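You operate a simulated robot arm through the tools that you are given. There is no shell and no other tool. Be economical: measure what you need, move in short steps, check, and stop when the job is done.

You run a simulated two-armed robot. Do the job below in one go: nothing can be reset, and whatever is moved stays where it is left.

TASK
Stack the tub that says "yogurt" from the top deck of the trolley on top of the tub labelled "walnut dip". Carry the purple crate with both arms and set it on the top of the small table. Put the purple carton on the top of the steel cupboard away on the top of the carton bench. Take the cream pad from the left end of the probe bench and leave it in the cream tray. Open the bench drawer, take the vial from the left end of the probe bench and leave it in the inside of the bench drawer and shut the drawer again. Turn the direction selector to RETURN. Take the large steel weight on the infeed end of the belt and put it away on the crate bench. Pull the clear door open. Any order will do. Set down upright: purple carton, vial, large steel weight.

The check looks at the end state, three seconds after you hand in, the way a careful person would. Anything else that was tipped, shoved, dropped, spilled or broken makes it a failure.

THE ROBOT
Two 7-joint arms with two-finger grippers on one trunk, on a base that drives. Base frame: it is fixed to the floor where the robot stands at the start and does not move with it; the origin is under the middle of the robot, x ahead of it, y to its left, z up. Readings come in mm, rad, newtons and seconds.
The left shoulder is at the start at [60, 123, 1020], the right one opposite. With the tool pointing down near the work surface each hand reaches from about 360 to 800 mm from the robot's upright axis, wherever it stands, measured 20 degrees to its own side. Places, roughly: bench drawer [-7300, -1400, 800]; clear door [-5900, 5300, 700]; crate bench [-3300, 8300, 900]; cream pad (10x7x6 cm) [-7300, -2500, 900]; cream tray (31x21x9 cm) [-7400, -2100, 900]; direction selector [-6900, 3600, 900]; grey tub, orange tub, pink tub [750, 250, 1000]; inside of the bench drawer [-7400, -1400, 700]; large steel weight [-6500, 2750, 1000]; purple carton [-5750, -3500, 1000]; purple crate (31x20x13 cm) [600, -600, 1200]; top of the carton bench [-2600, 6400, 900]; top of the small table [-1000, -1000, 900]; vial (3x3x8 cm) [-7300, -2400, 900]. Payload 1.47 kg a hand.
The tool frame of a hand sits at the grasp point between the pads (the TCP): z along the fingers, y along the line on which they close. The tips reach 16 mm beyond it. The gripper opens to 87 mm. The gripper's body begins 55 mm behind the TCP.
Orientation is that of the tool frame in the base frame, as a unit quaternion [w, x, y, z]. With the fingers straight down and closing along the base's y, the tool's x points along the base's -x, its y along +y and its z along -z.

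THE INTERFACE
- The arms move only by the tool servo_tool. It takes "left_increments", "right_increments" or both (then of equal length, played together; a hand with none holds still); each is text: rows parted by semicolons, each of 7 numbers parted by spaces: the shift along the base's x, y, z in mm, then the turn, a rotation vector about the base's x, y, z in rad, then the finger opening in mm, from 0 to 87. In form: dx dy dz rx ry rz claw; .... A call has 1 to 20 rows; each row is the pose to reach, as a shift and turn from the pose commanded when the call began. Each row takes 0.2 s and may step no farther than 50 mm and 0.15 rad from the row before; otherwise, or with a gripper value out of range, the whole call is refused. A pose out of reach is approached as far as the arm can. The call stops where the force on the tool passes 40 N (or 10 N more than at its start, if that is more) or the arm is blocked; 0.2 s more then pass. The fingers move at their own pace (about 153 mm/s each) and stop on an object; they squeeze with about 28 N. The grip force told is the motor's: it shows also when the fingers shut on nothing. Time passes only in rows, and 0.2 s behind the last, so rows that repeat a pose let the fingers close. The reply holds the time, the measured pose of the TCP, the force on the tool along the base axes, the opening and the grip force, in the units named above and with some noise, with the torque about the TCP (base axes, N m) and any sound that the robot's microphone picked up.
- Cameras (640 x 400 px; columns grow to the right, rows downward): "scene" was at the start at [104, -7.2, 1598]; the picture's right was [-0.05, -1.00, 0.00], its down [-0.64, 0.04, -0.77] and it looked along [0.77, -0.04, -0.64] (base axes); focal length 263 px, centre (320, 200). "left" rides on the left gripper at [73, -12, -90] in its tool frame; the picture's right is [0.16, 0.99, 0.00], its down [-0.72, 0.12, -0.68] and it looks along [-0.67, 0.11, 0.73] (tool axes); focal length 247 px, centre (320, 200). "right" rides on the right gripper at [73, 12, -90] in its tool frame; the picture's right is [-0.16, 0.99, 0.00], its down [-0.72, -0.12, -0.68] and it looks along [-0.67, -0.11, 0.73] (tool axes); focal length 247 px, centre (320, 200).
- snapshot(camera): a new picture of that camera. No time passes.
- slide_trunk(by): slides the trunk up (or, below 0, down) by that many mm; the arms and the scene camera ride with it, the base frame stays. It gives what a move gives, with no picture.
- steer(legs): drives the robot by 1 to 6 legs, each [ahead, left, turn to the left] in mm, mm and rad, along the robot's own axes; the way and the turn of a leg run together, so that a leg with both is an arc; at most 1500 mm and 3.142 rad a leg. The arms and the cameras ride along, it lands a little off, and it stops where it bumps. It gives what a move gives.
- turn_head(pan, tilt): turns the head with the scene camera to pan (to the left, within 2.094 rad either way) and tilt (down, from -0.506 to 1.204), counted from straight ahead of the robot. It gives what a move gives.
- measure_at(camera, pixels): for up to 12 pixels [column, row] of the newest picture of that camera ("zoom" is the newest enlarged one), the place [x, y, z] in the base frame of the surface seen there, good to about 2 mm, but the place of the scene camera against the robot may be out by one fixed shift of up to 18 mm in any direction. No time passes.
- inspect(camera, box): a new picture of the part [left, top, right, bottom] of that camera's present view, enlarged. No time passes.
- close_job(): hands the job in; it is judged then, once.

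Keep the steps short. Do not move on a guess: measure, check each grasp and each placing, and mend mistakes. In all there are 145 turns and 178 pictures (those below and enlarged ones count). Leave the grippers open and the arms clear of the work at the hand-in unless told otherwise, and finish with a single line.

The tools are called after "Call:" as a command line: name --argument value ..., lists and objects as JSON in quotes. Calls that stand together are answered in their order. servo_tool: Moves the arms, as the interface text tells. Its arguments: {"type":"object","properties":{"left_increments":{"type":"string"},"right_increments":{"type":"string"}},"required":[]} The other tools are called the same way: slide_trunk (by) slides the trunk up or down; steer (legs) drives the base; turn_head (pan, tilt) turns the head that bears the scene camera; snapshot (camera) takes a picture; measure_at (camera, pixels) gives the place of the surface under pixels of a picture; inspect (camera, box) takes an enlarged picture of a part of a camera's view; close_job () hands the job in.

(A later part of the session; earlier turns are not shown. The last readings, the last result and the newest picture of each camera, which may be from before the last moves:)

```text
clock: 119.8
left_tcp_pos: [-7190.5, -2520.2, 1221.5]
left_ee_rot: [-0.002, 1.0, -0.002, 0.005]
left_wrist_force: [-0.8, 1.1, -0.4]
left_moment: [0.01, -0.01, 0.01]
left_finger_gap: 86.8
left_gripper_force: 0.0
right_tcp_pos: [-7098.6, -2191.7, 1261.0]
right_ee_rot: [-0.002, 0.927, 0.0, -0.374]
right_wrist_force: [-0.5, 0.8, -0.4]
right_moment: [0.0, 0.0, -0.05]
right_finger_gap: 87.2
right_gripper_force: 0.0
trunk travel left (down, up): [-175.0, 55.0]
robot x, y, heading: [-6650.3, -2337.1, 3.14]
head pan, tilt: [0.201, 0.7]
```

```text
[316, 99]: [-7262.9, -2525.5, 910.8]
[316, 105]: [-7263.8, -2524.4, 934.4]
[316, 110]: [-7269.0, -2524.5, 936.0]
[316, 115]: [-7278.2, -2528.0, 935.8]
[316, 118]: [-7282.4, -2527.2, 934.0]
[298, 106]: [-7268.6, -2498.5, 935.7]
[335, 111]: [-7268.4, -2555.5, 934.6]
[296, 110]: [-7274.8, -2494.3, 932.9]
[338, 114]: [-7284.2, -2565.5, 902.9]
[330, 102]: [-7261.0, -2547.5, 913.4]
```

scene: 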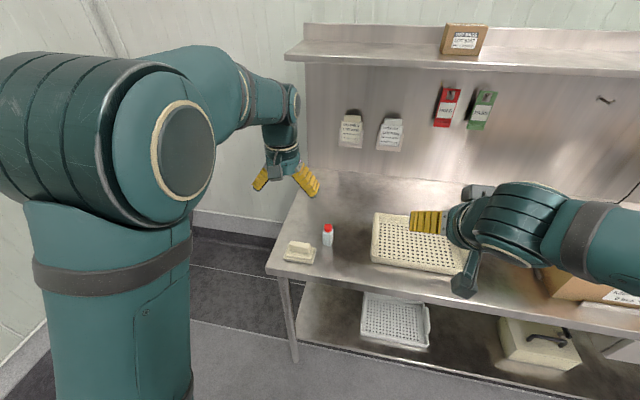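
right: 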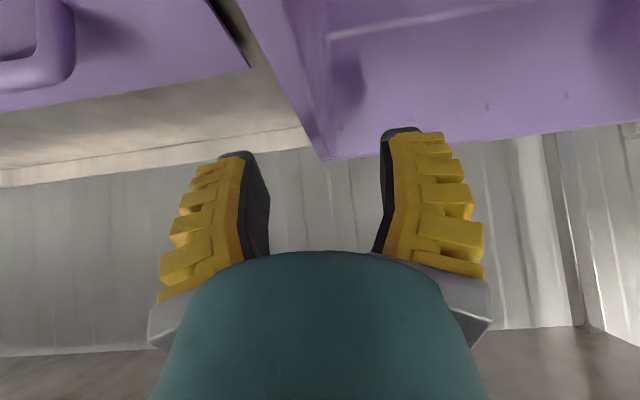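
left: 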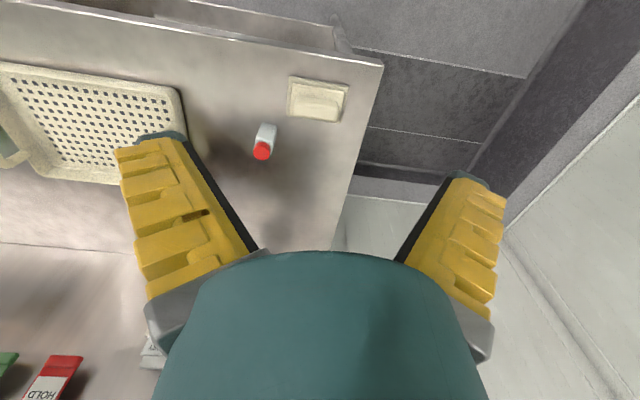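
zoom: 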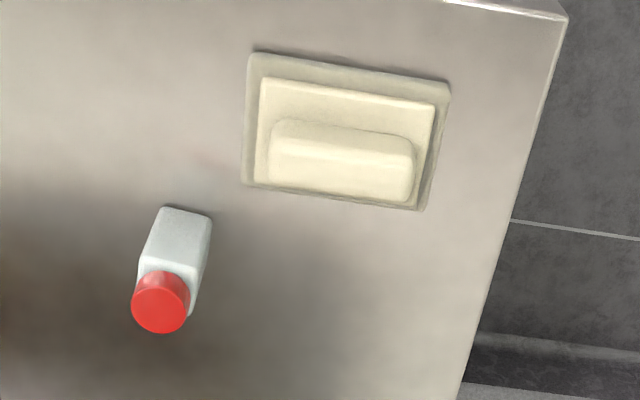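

Handle block: centre (-7275,-2527), 25×66 mm, top 936. With 87 mm opening I can grip it lengthwise along y. Moving above, then down to z≈922.

Call:
servo_tool --left_increments "-30 -3 -30 0 0 0 87; -60 -6 -65 0 0 0 87; -85 -6.5 -100 0 0 0 87; -85 -6.5 -145 0 0 0 87; -85 -6.5 -190 0 0 0 87; -85 -6.5 -230 0 0 0 87; -85 -6.5 -255 0 0 0 87; -85 -6.5 -255 0 0 0 87"

Call:
snapshot --camera "left"

```text
clock: 121.5
left_tcp_pos: [-7272.2, -2526.5, 965.3]
left_ee_rot: [-0.003, 1.0, -0.002, 0.005]
left_wrist_force: [-0.2, -0.2, -0.3]
left_moment: [0.0, 0.04, 0.03]
left_finger_gap: 86.9
left_gripper_force: 0.0
right_tcp_pos: [-7098.3, -2191.6, 1260.5]
right_ee_rot: [-0.002, 0.928, -0.001, -0.374]
right_wrist_force: [0.2, -0.4, 0.3]
right_moment: [0.02, -0.04, 0.0]
right_finger_gap: 87.2
right_gripper_force: 0.1
trunk travel left (down, up): [-175.0, 55.0]
robot x, y, heading: [-6652.0, -2336.1, 3.142]
head pan, tilt: [0.201, 0.7]
```

```text
119 pictures are left
```

left: 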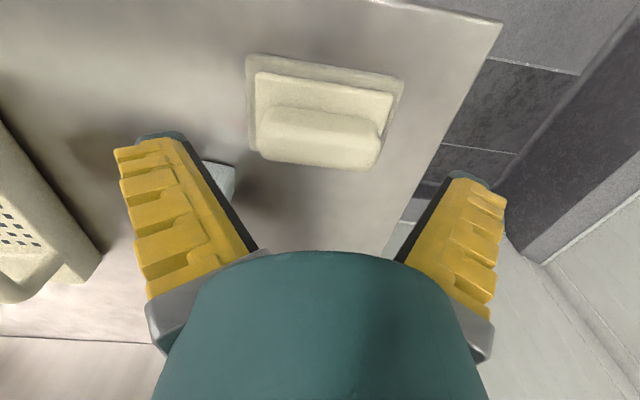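

Centred (handle 258–380, fingers' midpoint ~317). Down to z 922 and close.

Call:
servo_tool --left_increments "-3 0 -20 0 0 0 87; -3 0 -35 0 0 0 87; -3 0 -43 0 0 0 87; -3 0 -43 0 0 0 60; -3 0 -43 0 0 0 50; -3 0 -43 0 0 0 50; -3 0 -43 0 0 0 50"

Call:
snapshot --camera "left"

```text
clock: 123.2
left_tcp_pos: [-7275.3, -2527.4, 923.5]
left_ee_rot: [-0.002, 1.0, -0.003, 0.005]
left_wrist_force: [0.3, 0.1, -0.4]
left_moment: [-0.03, 0.01, -0.01]
left_finger_gap: 71.3
left_gripper_force: 28.0
right_tcp_pos: [-7098.3, -2192.0, 1260.1]
right_ee_rot: [-0.001, 0.928, -0.001, -0.373]
right_wrist_force: [0.4, 0.2, 0.1]
right_moment: [-0.01, 0.0, 0.04]
right_finger_gap: 86.9
right_gripper_force: 0.0
trunk travel left (down, up): [-175.0, 55.0]
robot x, y, heading: [-6648.7, -2335.5, 3.14]
head pan, tilt: [0.201, 0.7]
```

```text
118 pictures are left
```

left: 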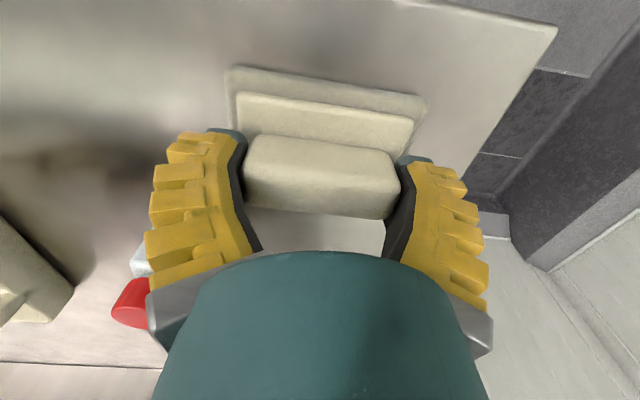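

Pad held (71.3 mm). Lifting 130 mm and measuring the tray.

Call:
servo_tool --left_increments "0 0 20 0 0 0 50; 0 0 60 0 0 0 50; 0 0 100 0 0 0 50; 0 0 140 0 0 0 50; 0 0 160 0 0 0 50; 0 0 160 0 0 0 50"

Call:
snapshot --camera "left"

Call:
inspect --camera "scene" --box '[220, 130, 540, 330]'

Call:
measure_at --camera "scene" --pixels '[[371, 255], [376, 215], [465, 275], [400, 235], [373, 245], [420, 262], [328, 228], [390, 214]]'

```text
clock: 124.5
left_tcp_pos: [-7276.4, -2526.9, 1083.6]
left_ee_rot: [-0.003, 1.0, -0.003, 0.005]
left_wrist_force: [0.2, 0.6, -0.8]
left_moment: [-0.02, -0.04, 0.01]
left_finger_gap: 71.5
left_gripper_force: 28.2
right_tcp_pos: [-7098.5, -2189.6, 1260.5]
right_ee_rot: [-0.002, 0.927, -0.001, -0.374]
right_wrist_force: [0.5, 0.2, 0.6]
right_moment: [0.01, -0.01, 0.0]
right_finger_gap: 87.0
right_gripper_force: 0.0
trunk travel left (down, up): [-175.0, 55.0]
robot x, y, heading: [-6656.0, -2337.9, 3.143]
head pan, tilt: [0.201, 0.7]
```

```text
117 pictures are left
```

left: 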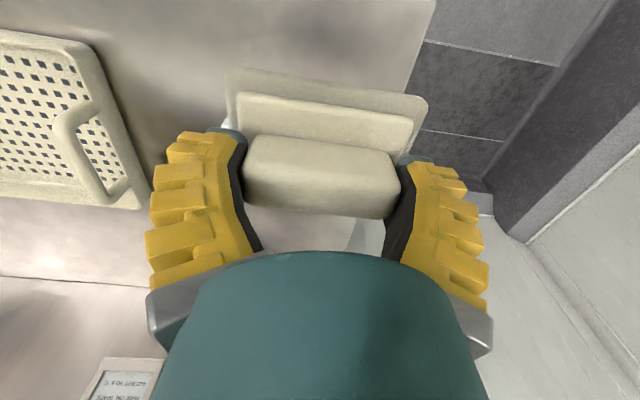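

```text
2.00 times, centred on (380, 230) of scene
```

zoom: 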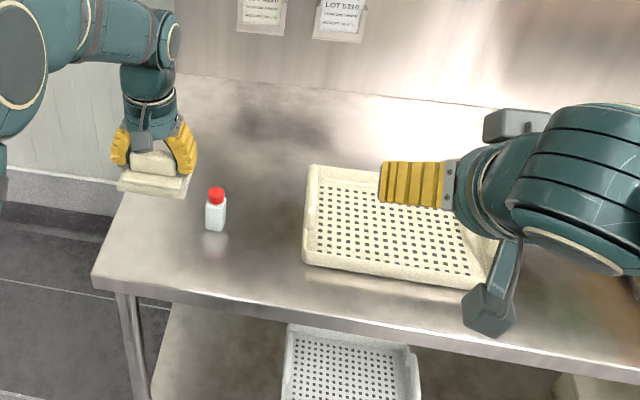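

```text
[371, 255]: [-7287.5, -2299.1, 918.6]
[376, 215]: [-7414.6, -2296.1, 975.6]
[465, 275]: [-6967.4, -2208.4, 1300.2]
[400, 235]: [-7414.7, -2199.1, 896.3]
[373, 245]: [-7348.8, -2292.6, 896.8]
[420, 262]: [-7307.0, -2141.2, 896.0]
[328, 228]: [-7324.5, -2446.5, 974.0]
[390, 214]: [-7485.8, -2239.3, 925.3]
```

Tray spans y≈-2297…-1985, x≈-7287…-7495, floor z≈885. I'll strafe right 386 mm and forward 60, then position over its centre (-7390,-2141).

Call:
steer --legs '[[0, -386, 0], [60, 0, 0]]'

Call:
servo_tool --left_increments "-30 0 0 0 0 0 50; -54 0 0 0 0 0 50; -54 0 0 0 0 0 50"

Call:
turn_head --pan 0.25 --tilt 0.75

Call:
snapshot --camera "scene"

Call:
snapshot --camera "left"

```text
clock: 129.1
left_tcp_pos: [-7336.3, -2139.7, 1082.0]
left_ee_rot: [-0.003, 1.0, -0.003, 0.006]
left_wrist_force: [-1.0, -0.1, -1.3]
left_moment: [-0.01, -0.06, 0.02]
left_finger_gap: 71.2
left_gripper_force: 28.4
right_tcp_pos: [-7158.2, -1804.3, 1259.6]
right_ee_rot: [-0.002, 0.928, -0.002, -0.373]
right_wrist_force: [-0.1, 0.5, -0.4]
right_moment: [0.0, 0.0, 0.04]
right_finger_gap: 86.8
right_gripper_force: 0.1
trunk travel left (down, up): [-175.0, 55.0]
robot x, y, heading: [-6703.7, -1951.7, 3.141]
head pan, tilt: [0.201, 0.7]
```

```text
clock: 129.8
left_tcp_pos: [-7387.7, -2139.9, 1081.9]
left_ee_rot: [-0.002, 1.0, -0.004, 0.006]
left_wrist_force: [-0.4, -0.6, -1.1]
left_moment: [-0.02, 0.01, 0.01]
left_finger_gap: 71.3
left_gripper_force: 28.3
right_tcp_pos: [-7155.4, -1805.2, 1260.7]
right_ee_rot: [-0.003, 0.927, -0.002, -0.374]
right_wrist_force: [0.8, 0.0, -0.4]
right_moment: [-0.01, 0.01, -0.01]
right_finger_gap: 86.8
right_gripper_force: 0.0
trunk travel left (down, up): [-175.0, 55.0]
robot x, y, heading: [-6708.5, -1948.5, 3.138]
head pan, tilt: [0.201, 0.7]
```

```text
clock: 130.5
left_tcp_pos: [-7387.7, -2139.5, 1082.7]
left_ee_rot: [-0.002, 1.0, -0.004, 0.006]
left_wrist_force: [-0.3, -0.6, -1.2]
left_moment: [0.05, 0.03, -0.02]
left_finger_gap: 71.5
left_gripper_force: 28.1
right_tcp_pos: [-7156.2, -1805.5, 1260.5]
right_ee_rot: [-0.002, 0.928, -0.002, -0.373]
right_wrist_force: [0.4, -0.2, 0.4]
right_moment: [0.01, 0.03, -0.02]
right_finger_gap: 87.1
right_gripper_force: 0.0
trunk travel left (down, up): [-175.0, 55.0]
robot x, y, heading: [-6707.9, -1953.5, 3.137]
head pan, tilt: [0.25, 0.75]
```

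```text
115 pictures are left
```

scene: 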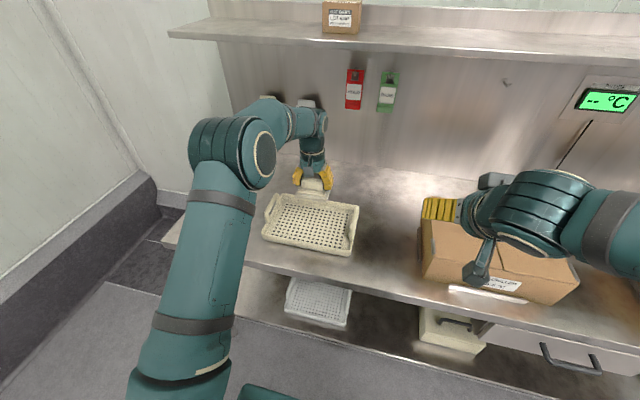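

```text
114 pictures are left
```

left: 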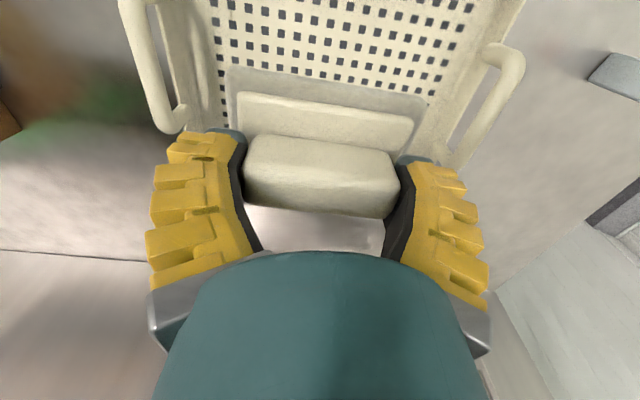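

I'll check the tray's handles and rims with the hand camera.

Call:
measure_at --camera "left" --pixels '[[510, 60], [485, 90], [150, 70], [185, 80], [330, 60], [450, 158], [172, 128], [440, 75], [222, 75]]'

Call:
measure_at --camera "scene" --pixels '[[264, 240], [353, 253], [352, 208], [274, 195], [310, 225]]'

```text
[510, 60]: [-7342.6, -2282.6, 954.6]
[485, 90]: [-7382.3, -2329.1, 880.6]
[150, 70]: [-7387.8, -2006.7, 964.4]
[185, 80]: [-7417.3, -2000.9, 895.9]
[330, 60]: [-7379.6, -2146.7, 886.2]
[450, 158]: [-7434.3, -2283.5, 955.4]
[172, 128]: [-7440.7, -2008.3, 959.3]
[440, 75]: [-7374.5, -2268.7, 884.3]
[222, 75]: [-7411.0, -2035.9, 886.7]
```

```text
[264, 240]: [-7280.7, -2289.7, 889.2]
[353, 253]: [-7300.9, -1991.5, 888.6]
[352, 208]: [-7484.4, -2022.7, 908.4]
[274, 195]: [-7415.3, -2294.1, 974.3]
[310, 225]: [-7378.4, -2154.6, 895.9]
```

Tray centre (-7390,-2145), floor ≈885. Lowering the pad to TCP ≈929.

Call:
servo_tool --left_increments "-2 -5 -40 0 0 0 50; -2 -5 -80 0 0 0 50; -2 -5 -115 0 0 0 50; -2 -5 -140 0 0 0 50; -2 -5 -149 0 0 0 50; -2 -5 -153 0 0 0 50; -2 -5 -154 0 0 0 50"

Call:
snapshot --camera "left"

```text
clock: 132.1
left_tcp_pos: [-7391.7, -2144.8, 928.2]
left_ee_rot: [-0.003, 1.0, -0.003, 0.005]
left_wrist_force: [0.0, 0.1, -0.7]
left_moment: [0.01, 0.06, 0.05]
left_finger_gap: 71.3
left_gripper_force: 27.7
right_tcp_pos: [-7157.4, -1805.3, 1260.0]
right_ee_rot: [-0.003, 0.927, -0.002, -0.374]
right_wrist_force: [-0.7, -0.5, 0.0]
right_moment: [0.03, -0.02, 0.03]
right_finger_gap: 87.0
right_gripper_force: 0.1
trunk travel left (down, up): [-175.0, 55.0]
robot x, y, heading: [-6706.8, -1953.9, 3.141]
head pan, tilt: [0.25, 0.75]
```

```text
113 pictures are left
```

left: 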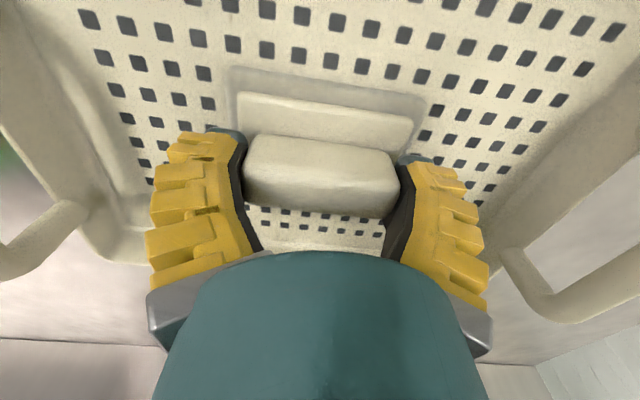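

Not yet touching. A few mm more, then release and rise.

Call:
servo_tool --left_increments "0 0 -1.5 0 0 0 50; 0 0 -3 0 0 0 50; 0 0 -4 0 0 0 50; 0 0 -4 0 0 0 50"

```text
clock: 133.1
left_tcp_pos: [-7390.7, -2145.4, 927.7]
left_ee_rot: [-0.002, 1.0, -0.004, 0.003]
left_wrist_force: [-1.8, -2.1, 25.2]
left_moment: [-0.06, -0.12, 0.03]
left_finger_gap: 71.7
left_gripper_force: 27.6
right_tcp_pos: [-7155.6, -1804.4, 1261.0]
right_ee_rot: [-0.002, 0.927, -0.002, -0.374]
right_wrist_force: [-0.2, 0.3, -0.1]
right_moment: [0.03, -0.02, 0.02]
right_finger_gap: 87.1
right_gripper_force: 0.1
trunk travel left (down, up): [-175.0, 55.0]
robot x, y, heading: [-6705.3, -1949.9, 3.145]
head pan, tilt: [0.25, 0.75]
```

Firm contact (25 N). Easing 3 mm up, opening, and rising straight up.

Call:
servo_tool --left_increments "0 0 3 0 0 0 50; 0 0 3 0 0 0 87; 0 0 3 0 0 0 87; 0 0 15 0 0 0 87; 0 0 55 0 0 0 87; 0 0 100 0 0 0 87; 0 0 145 0 0 0 87; 0 0 180 0 0 0 87"

Call:
snapshot --camera "left"

Call:
turn_head --pan -0.6 --tilt 0.75

Call:
snapshot --camera "scene"

```text
clock: 134.9
left_tcp_pos: [-7390.2, -2145.5, 1104.2]
left_ee_rot: [-0.003, 1.0, -0.003, 0.007]
left_wrist_force: [0.3, -0.7, -0.7]
left_moment: [0.02, 0.03, 0.02]
left_finger_gap: 86.9
left_gripper_force: 0.1
right_tcp_pos: [-7156.3, -1804.5, 1259.8]
right_ee_rot: [-0.003, 0.928, -0.003, -0.373]
right_wrist_force: [-0.9, -0.4, -0.3]
right_moment: [0.0, 0.05, 0.0]
right_finger_gap: 87.1
right_gripper_force: 0.1
trunk travel left (down, up): [-175.0, 55.0]
robot x, y, heading: [-6710.0, -1948.8, 3.136]
head pan, tilt: [0.25, 0.75]
```

```text
112 pictures are left
```

left: 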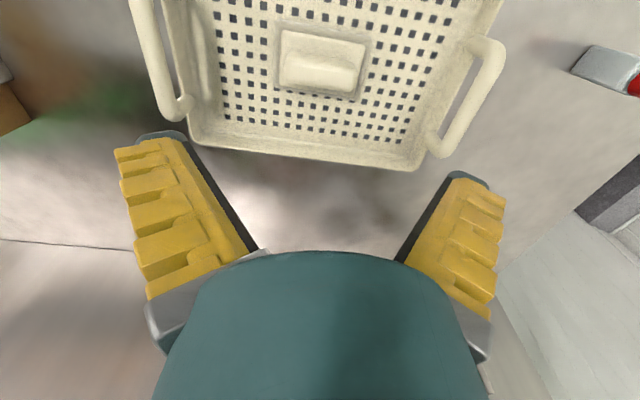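

```text
clock: 136.1
left_tcp_pos: [-7389.5, -2145.0, 1102.3]
left_ee_rot: [-0.002, 1.0, -0.004, 0.006]
left_wrist_force: [0.1, 0.7, 0.5]
left_moment: [0.01, 0.0, -0.03]
left_finger_gap: 86.8
left_gripper_force: 0.0
right_tcp_pos: [-7156.8, -1804.5, 1259.7]
right_ee_rot: [-0.002, 0.928, -0.001, -0.373]
right_wrist_force: [0.3, 0.2, -0.1]
right_moment: [-0.01, -0.01, -0.02]
right_finger_gap: 87.0
right_gripper_force: 0.0
trunk travel left (down, up): [-175.0, 55.0]
robot x, y, heading: [-6707.6, -1951.7, 3.133]
head pan, tilt: [-0.6, 0.75]
```

```text
111 pictures are left
```

scene: 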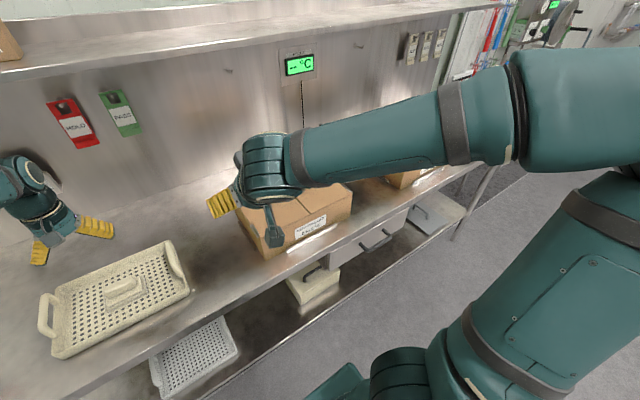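

Pad sits in the tray. Next the drawer, with the right hand: fingers forward, closing vertically on the bar. I'll back off, strafe to y≈-1557, and pitch the right hand level.

Call:
steer --legs '[[-170, 0, 0], [0, -395, 0]]'

Call:
servo_tool --right_increments "0 0 -30 0 0.13 0 60; 0 0 -60 0 0.26 0 60; 0 0 -90 0 0.39 0 60; 0 0 -120 0 0.52 0 60; 0 0 -150 0 0.65 0 60; 0 0 -180 0 0.77 0 60; 0 0 -200 0 0.77 0 60; 0 0 -200 0 0.77 0 60"

Call:
servo_tool --right_increments "0 0 0 -0.14 0 0 60; 0 0 0 -0.28 0 0 60; 0 0 -10 -0.42 0 0 60; 0 0 -20 -0.56 0 0 60; 0 0 -30 -0.70 0 0 60; 0 0 -40 -0.84 0 0 60; 0 0 -50 -0.98 0 0 60; 0 0 -60 -1.12 0 0 60; 0 0 -70 -1.26 0 0 60; 0 0 -80 -1.40 0 0 60; 0 0 -90 -1.54 0 0 60; 0 0 -100 -1.57 0 0 60; 0 0 -100 -1.57 0 0 60"

Call:
snapshot --camera "scene"

Call:
snapshot --camera "right"

```text
clock: 141.1
left_tcp_pos: [-7221.1, -1744.9, 1102.1]
left_ee_rot: [-0.003, 1.0, -0.005, 0.005]
left_wrist_force: [-0.5, 0.2, -0.1]
left_moment: [0.0, -0.01, -0.02]
left_finger_gap: 86.8
left_gripper_force: 0.0
right_tcp_pos: [-6983.7, -1405.6, 1260.2]
right_ee_rot: [-0.004, 0.928, -0.004, -0.374]
right_wrist_force: [0.0, -0.3, -0.2]
right_moment: [-0.02, 0.0, 0.0]
right_finger_gap: 86.9
right_gripper_force: 0.1
trunk travel left (down, up): [-175.0, 55.0]
robot x, y, heading: [-6538.8, -1555.9, 3.133]
head pan, tilt: [-0.6, 0.75]
```

```text
clock: 142.9
left_tcp_pos: [-7221.3, -1748.6, 1101.5]
left_ee_rot: [-0.002, 1.0, -0.005, 0.006]
left_wrist_force: [0.2, -0.2, 0.2]
left_moment: [0.0, 0.01, 0.01]
left_finger_gap: 87.0
left_gripper_force: 0.0
right_tcp_pos: [-7022.9, -1458.2, 1059.8]
right_ee_rot: [-0.004, 0.719, -0.005, -0.695]
right_wrist_force: [0.1, 0.7, 0.2]
right_moment: [0.0, 0.0, 0.01]
right_finger_gap: 64.7
right_gripper_force: 3.8
right hand out of reach, approached as far as the arm can: row 2, 3, 4, 5, 6, 7, 8
trunk travel left (down, up): [-175.0, 55.0]
robot x, y, heading: [-6538.5, -1555.0, 3.132]
head pan, tilt: [-0.6, 0.75]
```

```text
clock: 145.7
left_tcp_pos: [-7220.5, -1745.0, 1103.0]
left_ee_rot: [-0.002, 1.0, -0.005, 0.005]
left_wrist_force: [0.3, 0.1, 0.1]
left_moment: [0.01, 0.01, -0.01]
left_finger_gap: 87.4
left_gripper_force: 0.0
right_tcp_pos: [-7052.3, -1423.5, 1200.9]
right_ee_rot: [0.48, 0.542, -0.515, -0.459]
right_wrist_force: [-0.6, -0.3, 0.0]
right_moment: [0.02, -0.02, -0.02]
right_finger_gap: 64.5
right_gripper_force: 3.5
right hand out of reach, approached as far as the arm can: row 1, 2, 3, 4, 5, 6, 7, 8, 9, 10, 11, 12, 13
trunk travel left (down, up): [-175.0, 55.0]
robot x, y, heading: [-6537.8, -1550.1, 3.133]
head pan, tilt: [-0.6, 0.75]
```

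```text
110 pictures are left
```

scene: 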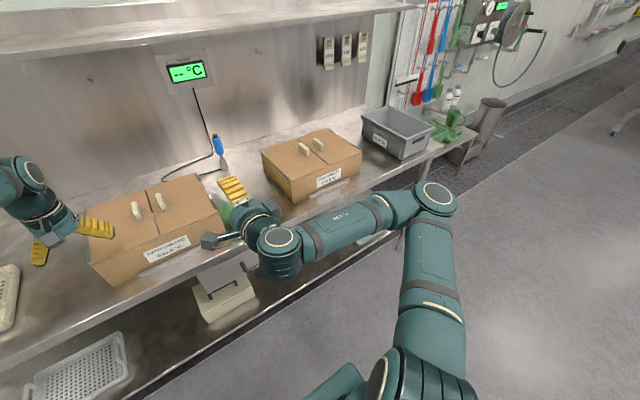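

```text
109 pictures are left
```

right: 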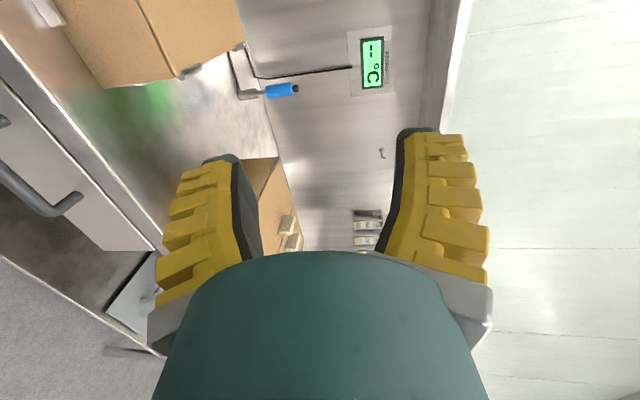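

The right hand is now level with fingers closing vertically. I'll back off 150 mm so both hands clear the bench, then lower the trunk 170 and bring the right hand down to handle height.

Call:
steer --legs '[[-160, 0, 0]]'

Call:
slide_trunk --by -170

Call:
servo_tool --right_increments "-30 10 -30 0 0 0 60; -60 20 -60 0 0 0 60; -90 30 -90 0 0 0 60; -120 36 -120 0 0 0 60; -130 36 -160 0 0 0 60; -130 36 -200 0 0 0 60; -130 36 -230 0 0 0 60; -130 36 -230 0 0 0 60"

Call:
snapshot --camera "scene"

Call:
snapshot --camera "right"

```text
clock: 147.2
left_tcp_pos: [-7060.6, -1747.6, 1103.2]
left_ee_rot: [-0.003, 1.0, -0.006, 0.004]
left_wrist_force: [0.6, 0.6, 0.7]
left_moment: [-0.02, 0.01, -0.02]
left_finger_gap: 87.0
left_gripper_force: 0.1
right_tcp_pos: [-6893.3, -1426.6, 1201.6]
right_ee_rot: [0.481, 0.543, -0.513, -0.459]
right_wrist_force: [0.1, 0.1, -0.4]
right_moment: [-0.02, -0.01, 0.0]
right_finger_gap: 64.5
right_gripper_force: 3.4
trunk travel left (down, up): [-175.0, 55.0]
robot x, y, heading: [-6377.9, -1557.2, 3.138]
head pan, tilt: [-0.6, 0.75]
```

```text
clock: 149.1
left_tcp_pos: [-7061.4, -1748.3, 932.0]
left_ee_rot: [-0.003, 1.0, -0.005, 0.005]
left_wrist_force: [-0.4, 0.9, 1.0]
left_moment: [-0.02, 0.0, 0.0]
left_finger_gap: 87.2
left_gripper_force: 0.0
right_tcp_pos: [-6893.5, -1425.3, 1030.9]
right_ee_rot: [0.48, 0.543, -0.514, -0.459]
right_wrist_force: [-0.2, -0.1, 0.0]
right_moment: [-0.02, -0.05, 0.0]
right_finger_gap: 64.5
right_gripper_force: 3.2
trunk travel left (down, up): [-5.0, 225.0]
robot x, y, heading: [-6377.3, -1555.9, 3.136]
head pan, tilt: [-0.6, 0.75]
```

```text
clock: 150.9
left_tcp_pos: [-7061.5, -1748.0, 931.9]
left_ee_rot: [-0.003, 1.0, -0.005, 0.005]
left_wrist_force: [-0.3, -1.2, 0.6]
left_moment: [0.0, 0.0, 0.0]
left_finger_gap: 87.1
left_gripper_force: 0.1
right_tcp_pos: [-7054.9, -1369.5, 953.6]
right_ee_rot: [0.45, 0.575, -0.541, -0.418]
right_wrist_force: [0.9, -0.5, 0.1]
right_moment: [-0.04, 0.05, 0.03]
right_finger_gap: 64.6
right_gripper_force: 3.3
right hand out of reach, approached as far as the arm can: row 1, 2, 3, 4, 5, 6, 7, 8
trunk travel left (down, up): [-5.0, 225.0]
robot x, y, heading: [-6375.5, -1556.3, 3.134]
head pan, tilt: [-0.6, 0.75]
```

```text
108 pictures are left
```

scene: 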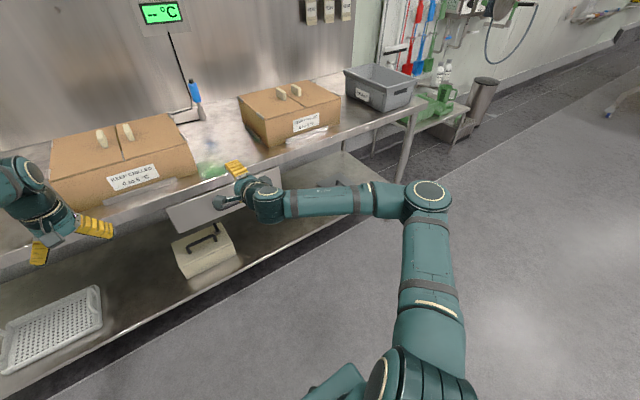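

```text
107 pictures are left
```

right: 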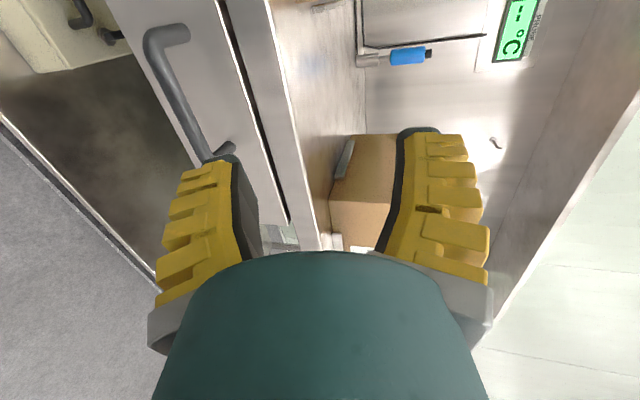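

The elbow is folded sideways, limiting this pose; more extension should help. I'll back the base 250 mm and reach the arm forward and down with the rotation corrected.

Call:
steer --legs '[[-250, 0, 0]]'

Call:
servo_tool --right_increments "-40 -5 0 0 0.05 -0.015 60; -80 -10 -10 0 0.1 -0.03 60; -120 -15 -30 0 0.15 -0.045 60; -160 -17 -55 0 0.2 -0.06 60; -190 -17 -85 0 0.248 -0.066 60; -205 -17 -120 0 0.248 -0.066 60; -205 -17 -155 0 0.248 -0.066 60; -205 -17 -155 0 0.248 -0.066 60"

Call:
snapshot --camera "scene"

Call:
snapshot --camera "right"

```text
clock: 152.7
left_tcp_pos: [-6811.1, -1751.0, 934.5]
left_ee_rot: [-0.002, 1.0, -0.005, 0.005]
left_wrist_force: [0.3, 1.2, -0.7]
left_moment: [-0.01, 0.03, -0.04]
left_finger_gap: 86.8
left_gripper_force: 0.1
right_tcp_pos: [-6804.6, -1372.7, 953.8]
right_ee_rot: [0.451, 0.575, -0.54, -0.418]
right_wrist_force: [1.1, 0.3, 0.0]
right_moment: [0.0, -0.03, 0.03]
right_finger_gap: 64.7
right_gripper_force: 3.0
trunk travel left (down, up): [-5.0, 225.0]
robot x, y, heading: [-6127.6, -1559.1, 3.133]
head pan, tilt: [-0.6, 0.75]
```

```text
clock: 154.5
left_tcp_pos: [-6811.5, -1750.0, 933.5]
left_ee_rot: [-0.002, 1.0, -0.005, 0.005]
left_wrist_force: [-0.5, -0.5, -0.8]
left_moment: [0.0, -0.03, 0.03]
left_finger_gap: 87.2
left_gripper_force: 0.0
right_tcp_pos: [-7041.8, -1370.7, 785.5]
right_ee_rot: [0.504, 0.504, -0.495, -0.497]
right_wrist_force: [-0.2, 0.8, 0.2]
right_moment: [-0.01, 0.0, -0.03]
right_finger_gap: 64.8
right_gripper_force: 3.5
right hand out of reach, approached as far as the arm can: row 1, 2, 3, 4, 5, 6, 7, 8
trunk travel left (down, up): [-5.0, 225.0]
robot x, y, heading: [-6126.0, -1555.3, 3.133]
head pan, tilt: [-0.6, 0.75]
```

```text
106 pictures are left
```

scene: 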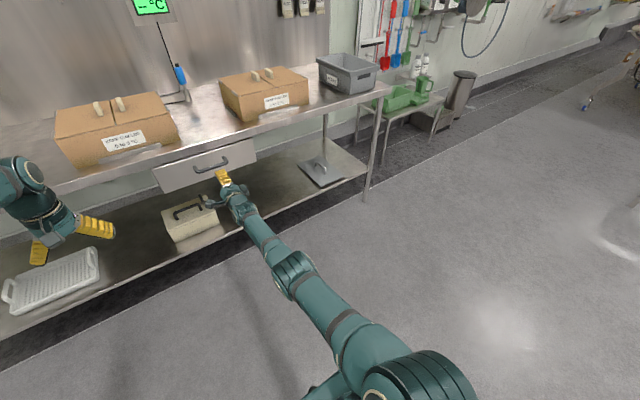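

```text
105 pictures are left
```

right: 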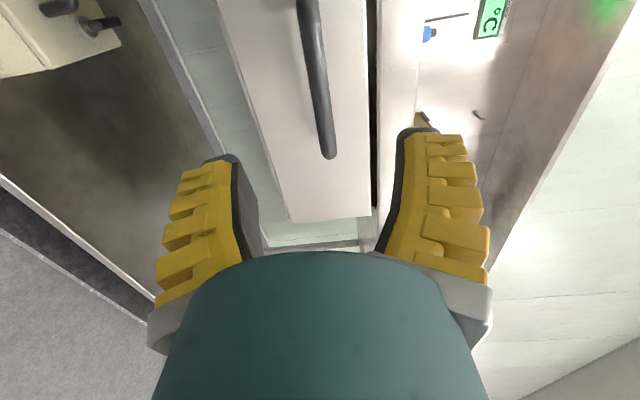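

The pose is exact at (-7042,-1371,785). I'll measure the handle bar and the drawer front.

Call:
measure_at --camera "right" --pixels '[[328, 150], [322, 100], [315, 50], [309, 10], [345, 100], [285, 60], [355, 30], [300, 215], [310, 100], [332, 100]]'

Call:
inspect --camera "scene" --box '[140, 120, 280, 240]'

```text
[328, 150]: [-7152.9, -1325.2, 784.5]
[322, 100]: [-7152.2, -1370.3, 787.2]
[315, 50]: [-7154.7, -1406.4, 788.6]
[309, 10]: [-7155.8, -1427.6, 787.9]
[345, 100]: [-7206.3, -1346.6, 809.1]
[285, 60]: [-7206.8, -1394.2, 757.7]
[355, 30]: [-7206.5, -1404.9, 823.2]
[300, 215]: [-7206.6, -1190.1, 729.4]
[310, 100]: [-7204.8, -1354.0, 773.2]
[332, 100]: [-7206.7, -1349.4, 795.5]
```

```text
3.33 times, centred on (210, 180) of scene
```

zoom: 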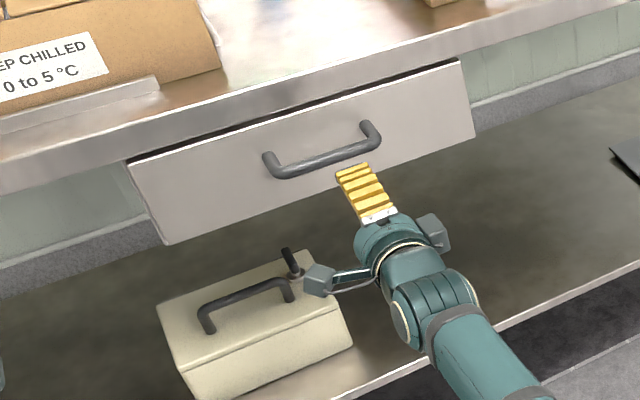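

Bar centre ≈ (-7159,-1390,787), drawer front x=-7206. I'll shift y by -17, then drive ahead 117 mm so the fingers straddle the bar.

Call:
servo_tool --right_increments "0 -17 1.5 0 0 0 60; 0 -17 1.5 0 0 0 60"

Call:
steer --legs '[[117, 0, 0]]'

Call:
snapshot --camera "right"

```text
clock: 155.1
left_tcp_pos: [-6811.7, -1750.4, 933.0]
left_ee_rot: [-0.003, 1.0, -0.004, 0.005]
left_wrist_force: [0.8, 0.0, -0.6]
left_moment: [0.0, -0.03, -0.03]
left_finger_gap: 87.0
left_gripper_force: 0.1
right_tcp_pos: [-7043.3, -1388.2, 787.5]
right_ee_rot: [0.5, 0.501, -0.499, -0.5]
right_wrist_force: [-0.3, 0.0, -0.7]
right_moment: [0.01, -0.02, -0.01]
right_finger_gap: 64.4
right_gripper_force: 3.3
trunk travel left (down, up): [-5.0, 225.0]
robot x, y, heading: [-6133.2, -1556.1, 3.136]
head pan, tilt: [-0.6, 0.75]
```

```text
clock: 156.3
left_tcp_pos: [-6930.5, -1749.6, 932.4]
left_ee_rot: [-0.003, 1.0, -0.005, 0.006]
left_wrist_force: [-0.1, -0.4, -0.6]
left_moment: [0.01, 0.0, -0.02]
left_finger_gap: 87.0
left_gripper_force: 0.0
right_tcp_pos: [-7162.2, -1386.5, 785.6]
right_ee_rot: [0.499, 0.501, -0.499, -0.501]
right_wrist_force: [-0.3, 0.0, -0.8]
right_moment: [0.06, 0.0, 0.03]
right_finger_gap: 64.7
right_gripper_force: 3.5
trunk travel left (down, up): [-5.0, 225.0]
robot x, y, heading: [-6251.7, -1557.4, 3.135]
head pan, tilt: [-0.6, 0.75]
```

```text
103 pictures are left
```

right: 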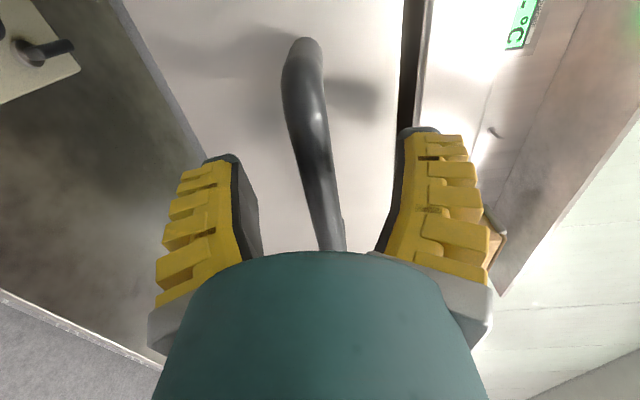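

Bar lies between the fingers. Closing.

Call:
servo_tool --right_increments "0 0 0 0 0 0 30; 0 0 0 0 0 0 5; 0 0 0 0 0 0 0; 0 0 0 0 0 0 0"

Call:
steer --legs '[[-120, 0, 0]]'

Call:
snapshot --camera "scene"

```text
clock: 157.3
left_tcp_pos: [-6929.5, -1749.3, 933.3]
left_ee_rot: [-0.002, 1.0, -0.003, 0.006]
left_wrist_force: [0.0, -0.7, 0.2]
left_moment: [-0.03, -0.01, 0.0]
left_finger_gap: 86.9
left_gripper_force: 0.0
right_tcp_pos: [-7161.2, -1388.4, 786.3]
right_ee_rot: [0.499, 0.501, -0.499, -0.5]
right_wrist_force: [0.0, 0.0, -2.6]
right_moment: [-0.07, 0.0, -0.03]
right_finger_gap: 10.9
right_gripper_force: 29.9
trunk travel left (down, up): [-5.0, 225.0]
robot x, y, heading: [-6245.6, -1558.3, 3.139]
head pan, tilt: [-0.6, 0.75]
```

```text
clock: 158.6
left_tcp_pos: [-6808.8, -1750.6, 933.9]
left_ee_rot: [-0.002, 1.0, -0.003, 0.006]
left_wrist_force: [0.1, -0.7, -0.6]
left_moment: [0.01, 0.02, 0.01]
left_finger_gap: 86.8
left_gripper_force: 0.0
right_tcp_pos: [-7041.4, -1389.5, 786.9]
right_ee_rot: [0.501, 0.501, -0.498, -0.5]
right_wrist_force: [0.9, 0.0, -2.1]
right_moment: [-0.03, 0.0, 0.0]
right_finger_gap: 0.0
right_gripper_force: 28.3
trunk travel left (down, up): [-5.0, 225.0]
robot x, y, heading: [-6124.0, -1557.8, 3.136]
head pan, tilt: [-0.6, 0.75]
```

```text
102 pictures are left
```

scene: 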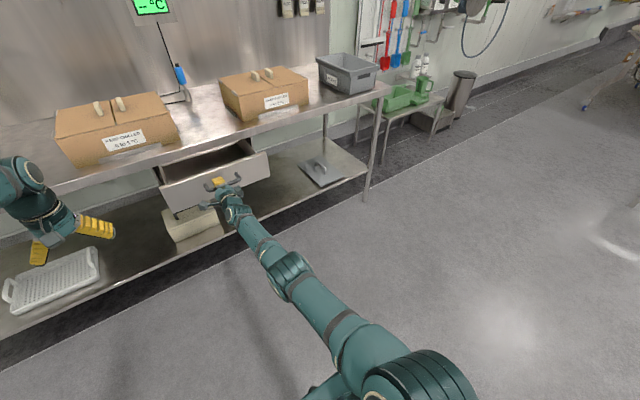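

The drawer came partly out, then the grip slipped. I'll measure how far it's open.

Call:
inspect --camera "scene" --box '[140, 120, 280, 240]'

Call:
snapshot --camera "right"

Call:
measure_at --camera "scene" --pixels '[[190, 195], [215, 160], [200, 172], [180, 175], [245, 150], [232, 162]]'

```text
3.33 times, centred on (210, 180) of scene
```

zoom: 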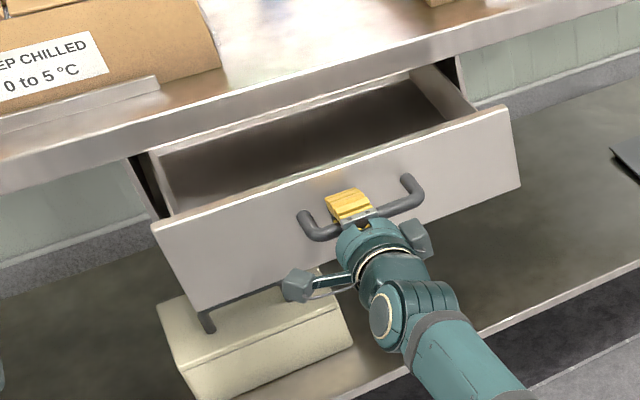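

```text
100 pictures are left
```

right: 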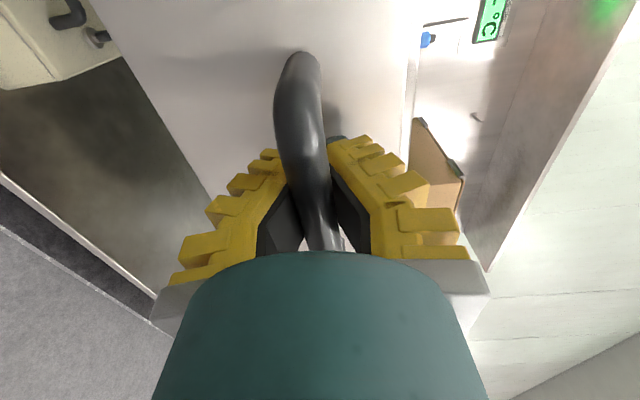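

```text
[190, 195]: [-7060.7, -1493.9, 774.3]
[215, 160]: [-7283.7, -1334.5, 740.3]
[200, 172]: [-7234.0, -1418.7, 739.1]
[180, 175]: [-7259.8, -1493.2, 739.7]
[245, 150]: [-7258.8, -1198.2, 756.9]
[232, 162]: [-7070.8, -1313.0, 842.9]
```

The bar is actually caged in the fingers; the drawer is ~133 mm out. Pulling 90 mm more.

Call:
steer --legs '[[-90, 0, 0]]'

Call:
snapshot --camera "scene"

```text
clock: 159.7
left_tcp_pos: [-6718.9, -1752.7, 933.3]
left_ee_rot: [-0.003, 1.0, -0.004, 0.005]
left_wrist_force: [0.4, -0.1, -0.1]
left_moment: [0.0, 0.0, 0.02]
left_finger_gap: 87.0
left_gripper_force: 0.1
right_tcp_pos: [-6950.3, -1390.7, 788.8]
right_ee_rot: [0.501, 0.502, -0.498, -0.5]
right_wrist_force: [0.1, 0.7, 0.3]
right_moment: [-0.01, -0.02, 0.0]
right_finger_gap: 0.0
right_gripper_force: 28.0
trunk travel left (down, up): [-5.0, 225.0]
robot x, y, heading: [-6041.1, -1559.2, 3.135]
head pan, tilt: [-0.6, 0.75]
```

```text
99 pictures are left
```

scene: 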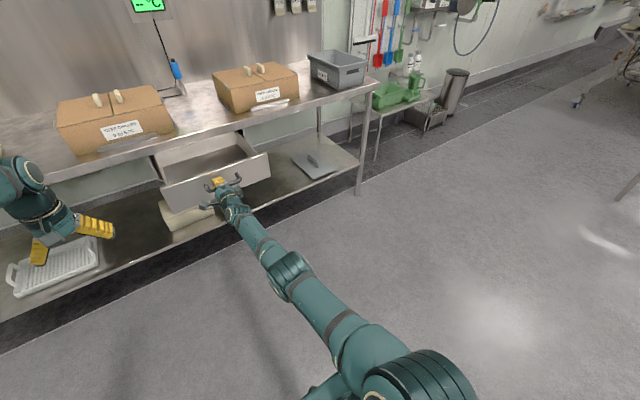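

Drawer is open ~220 mm. I'll release, back off 150 mm, and fold the right arm back up.

Call:
servo_tool --right_increments "0 0 0 0 0 0 30; 0 0 0 0 0 0 60; 0 0 0 0 0 0 60; 0 0 0 0 0 0 60"

Call:
steer --legs '[[-150, 0, 0]]'

Call:
servo_tool --right_increments "40 -3 20 0 0 0 60; 80 -6 40 0 0 0 60; 120 -9 65 0 0 0 60; 155 -13 95 0 0 0 60; 190 -17 125 0 0 0 60; 225 -21 155 0 0 0 60; 260 -25 185 0 0 0 60; 300 -29 210 0 0 0 60; 340 -33 230 0 0 0 60; 380 -37 243 0 0 0 60; 395 -37 243 0 0 0 60; 395 -37 243 0 0 0 60"

Call:
slide_trunk --by 170

Call:
snapshot --camera "scene"

```text
clock: 160.7
left_tcp_pos: [-6719.8, -1752.0, 932.7]
left_ee_rot: [-0.004, 1.0, -0.003, 0.006]
left_wrist_force: [0.6, 0.8, -0.1]
left_moment: [-0.03, 0.0, 0.01]
left_finger_gap: 87.0
left_gripper_force: 0.1
right_tcp_pos: [-6951.5, -1391.4, 787.1]
right_ee_rot: [0.501, 0.502, -0.497, -0.5]
right_wrist_force: [-0.6, 0.8, 0.3]
right_moment: [0.0, -0.01, 0.02]
right_finger_gap: 64.4
right_gripper_force: 3.2
trunk travel left (down, up): [-5.0, 225.0]
robot x, y, heading: [-6036.5, -1557.5, 3.137]
head pan, tilt: [-0.6, 0.75]
```

```text
clock: 162.1
left_tcp_pos: [-6570.8, -1751.4, 934.0]
left_ee_rot: [-0.002, 1.0, -0.005, 0.005]
left_wrist_force: [0.1, 0.9, -0.7]
left_moment: [-0.02, 0.03, 0.05]
left_finger_gap: 86.9
left_gripper_force: 0.1
right_tcp_pos: [-6802.1, -1390.4, 789.4]
right_ee_rot: [0.501, 0.501, -0.497, -0.5]
right_wrist_force: [0.1, -0.1, 0.5]
right_moment: [0.03, -0.02, 0.01]
right_finger_gap: 64.5
right_gripper_force: 3.2
trunk travel left (down, up): [-5.0, 225.0]
robot x, y, heading: [-5890.2, -1559.8, 3.137]
head pan, tilt: [-0.6, 0.75]
```

```text
clock: 164.7
left_tcp_pos: [-6569.8, -1751.3, 932.9]
left_ee_rot: [-0.003, 1.0, -0.004, 0.005]
left_wrist_force: [0.2, 1.0, 0.3]
left_moment: [-0.02, 0.0, -0.06]
left_finger_gap: 87.0
left_gripper_force: 0.0
right_tcp_pos: [-6806.5, -1392.4, 816.9]
right_ee_rot: [0.5, 0.501, -0.499, -0.5]
right_wrist_force: [-0.5, 0.1, -0.1]
right_moment: [0.01, 0.02, 0.0]
right_finger_gap: 64.6
right_gripper_force: 3.6
right hand out of reach, approached as far as the arm can: row 1, 2, 3, 4, 5, 6, 7, 8, 9, 10, 11, 12
trunk travel left (down, up): [-5.0, 225.0]
robot x, y, heading: [-5890.3, -1559.9, 3.138]
head pan, tilt: [-0.6, 0.75]
```

```text
clock: 166.6
left_tcp_pos: [-6571.5, -1751.7, 1103.7]
left_ee_rot: [-0.003, 1.0, -0.006, 0.005]
left_wrist_force: [-0.4, 0.0, 0.7]
left_moment: [0.02, -0.04, -0.01]
left_finger_gap: 87.0
left_gripper_force: 0.1
right_tcp_pos: [-6806.6, -1392.4, 987.3]
right_ee_rot: [0.5, 0.502, -0.498, -0.5]
right_wrist_force: [0.2, -0.5, 0.5]
right_moment: [0.05, 0.0, -0.02]
right_finger_gap: 64.5
right_gripper_force: 2.8
trunk travel left (down, up): [-175.0, 55.0]
robot x, y, heading: [-5885.9, -1556.1, 3.136]
head pan, tilt: [-0.6, 0.75]
```

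```text
98 pictures are left
```

scene: 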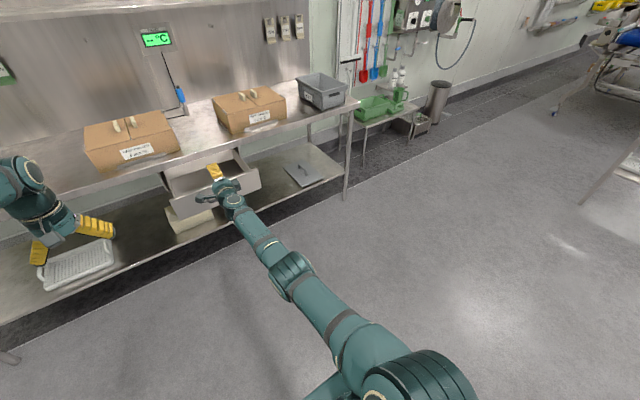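

The arm can't fold with the hand level. I'll pitch the right hand downward while retracting.

Call:
servo_tool --right_increments "25 0 10 0 -0.12 0 60; 50 0 20 0 -0.24 0 60; 75 0 30 0 -0.36 0 60; 100 0 40 0 -0.48 0 60; 125 0 50 0 -0.6 0 60; 150 0 60 0 -0.72 0 60; 180 0 70 0 -0.84 0 60; 210 0 80 0 -0.96 0 60; 240 0 90 0 -1.08 0 60; 270 0 100 0 -1.2 0 60; 300 0 110 0 -1.32 0 60; 330 0 120 0 -1.44 0 60; 360 0 130 0 -1.5 0 60; 380 0 140 0 -1.5 0 60"

Call:
snapshot --camera "scene"

```text
clock: 169.6
left_tcp_pos: [-6571.7, -1752.5, 1103.1]
left_ee_rot: [-0.003, 1.0, -0.004, 0.005]
left_wrist_force: [-0.1, 0.1, 0.4]
left_moment: [-0.01, 0.0, 0.01]
left_finger_gap: 87.1
left_gripper_force: 0.0
right_tcp_pos: [-6812.6, -1386.9, 986.5]
right_ee_rot: [-0.477, -0.504, 0.52, 0.498]
right_wrist_force: [0.4, -0.3, 0.1]
right_moment: [0.01, -0.03, 0.01]
right_finger_gap: 64.6
right_gripper_force: 3.2
right hand out of reach, approached as far as the arm can: row 1, 2, 3, 4, 5, 6, 7, 8, 9, 10, 11, 12, 13, 14
trunk travel left (down, up): [-175.0, 55.0]
robot x, y, heading: [-5889.1, -1556.2, 3.13]
head pan, tilt: [-0.6, 0.75]
```

```text
97 pictures are left
```

scene: 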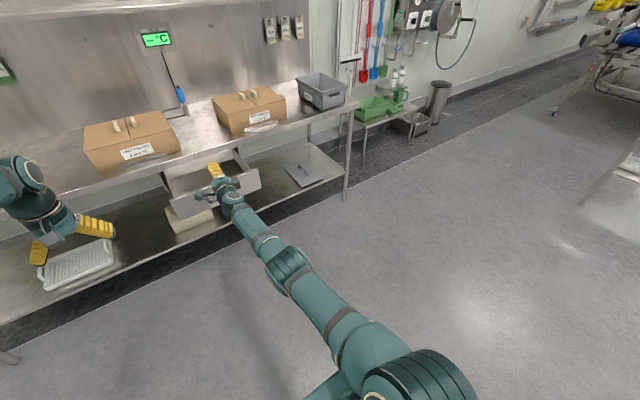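

My increments were stacking on an unreachable commanded pose. From that commanded pose (≈-6027,-1427,1342), I'll command back to a sensible spot about (-6370,-1415,1100), hand pointing down.

Call:
servo_tool --right_increments "-40 0 -28 0 0 0 60; -80 0 -56 0 0 0 60; -120 0 -84 0 0 0 60; -160 2 -112 0 0 0 60; -200 4 -140 0 0 0 60; -240 6 -168 0 0 0 60; -280 8 -196 0 0 0 60; -320 10 -224 0 0 0 60; -342 12 -242 0 0 0 60; -342 12 -242 0 0 0 60; -342 12 -242 0 0 0 60; -342 12 -242 0 0 0 60; -342 12 -242 0 0 0 60; -342 12 -242 0 0 0 60; -342 12 -242 0 0 0 60"

Call:
snapshot --camera "scene"

```text
clock: 172.8
left_tcp_pos: [-6570.5, -1750.8, 1102.7]
left_ee_rot: [-0.002, 1.0, -0.004, 0.005]
left_wrist_force: [0.1, -0.8, 0.1]
left_moment: [-0.03, 0.03, 0.01]
left_finger_gap: 86.9
left_gripper_force: 0.1
right_tcp_pos: [-6805.9, -1387.5, 945.4]
right_ee_rot: [-0.477, -0.504, 0.52, 0.498]
right_wrist_force: [0.5, -0.9, 0.8]
right_moment: [0.0, -0.01, 0.0]
right_finger_gap: 64.5
right_gripper_force: 3.7
right hand out of reach, approached as far as the arm can: row 1, 2, 3, 4, 5, 6, 7, 8, 9, 10, 11, 12, 13, 14, 15
trunk travel left (down, up): [-175.0, 55.0]
robot x, y, heading: [-5887.5, -1558.2, 3.135]
head pan, tilt: [-0.6, 0.75]
```

```text
96 pictures are left
```

scene: 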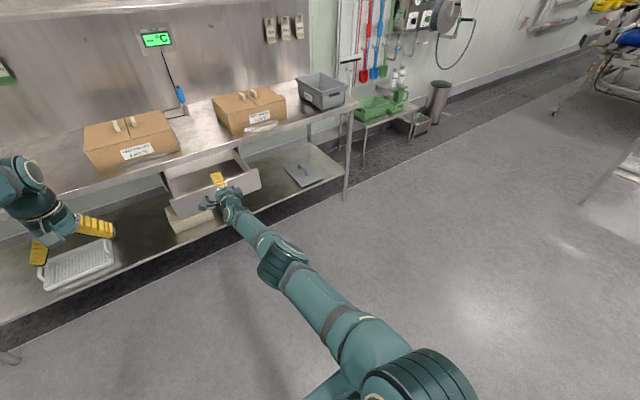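

The arm is nearly straight (singular), so radial moves stall. I'll try a small sideways and upward move first to unbend it.

Call:
servo_tool --right_increments "0 -20 20 0 0 0 60; 0 -40 40 0 0 0 60; 5 -60 60 0 0 0 60; 10 -80 90 0 0 0 60; 20 -100 120 0 0 0 60; 30 -110 150 0 0 0 60"

```text
clock: 174.2
left_tcp_pos: [-6570.4, -1753.1, 1102.6]
left_ee_rot: [-0.002, 1.0, -0.005, 0.005]
left_wrist_force: [0.7, -0.3, -0.6]
left_moment: [-0.01, 0.02, 0.0]
left_finger_gap: 86.8
left_gripper_force: 0.1
right_tcp_pos: [-6822.7, -1504.7, 1086.7]
right_ee_rot: [-0.476, -0.505, 0.52, 0.499]
right_wrist_force: [0.0, 0.5, 0.0]
right_moment: [0.0, -0.03, 0.0]
right_finger_gap: 64.4
right_gripper_force: 3.0
right hand out of reach, approached as far as the arm can: row 2, 3, 4, 5, 6
trunk travel left (down, up): [-175.0, 55.0]
robot x, y, heading: [-5887.1, -1556.9, 3.135]
head pan, tilt: [-0.6, 0.75]
```

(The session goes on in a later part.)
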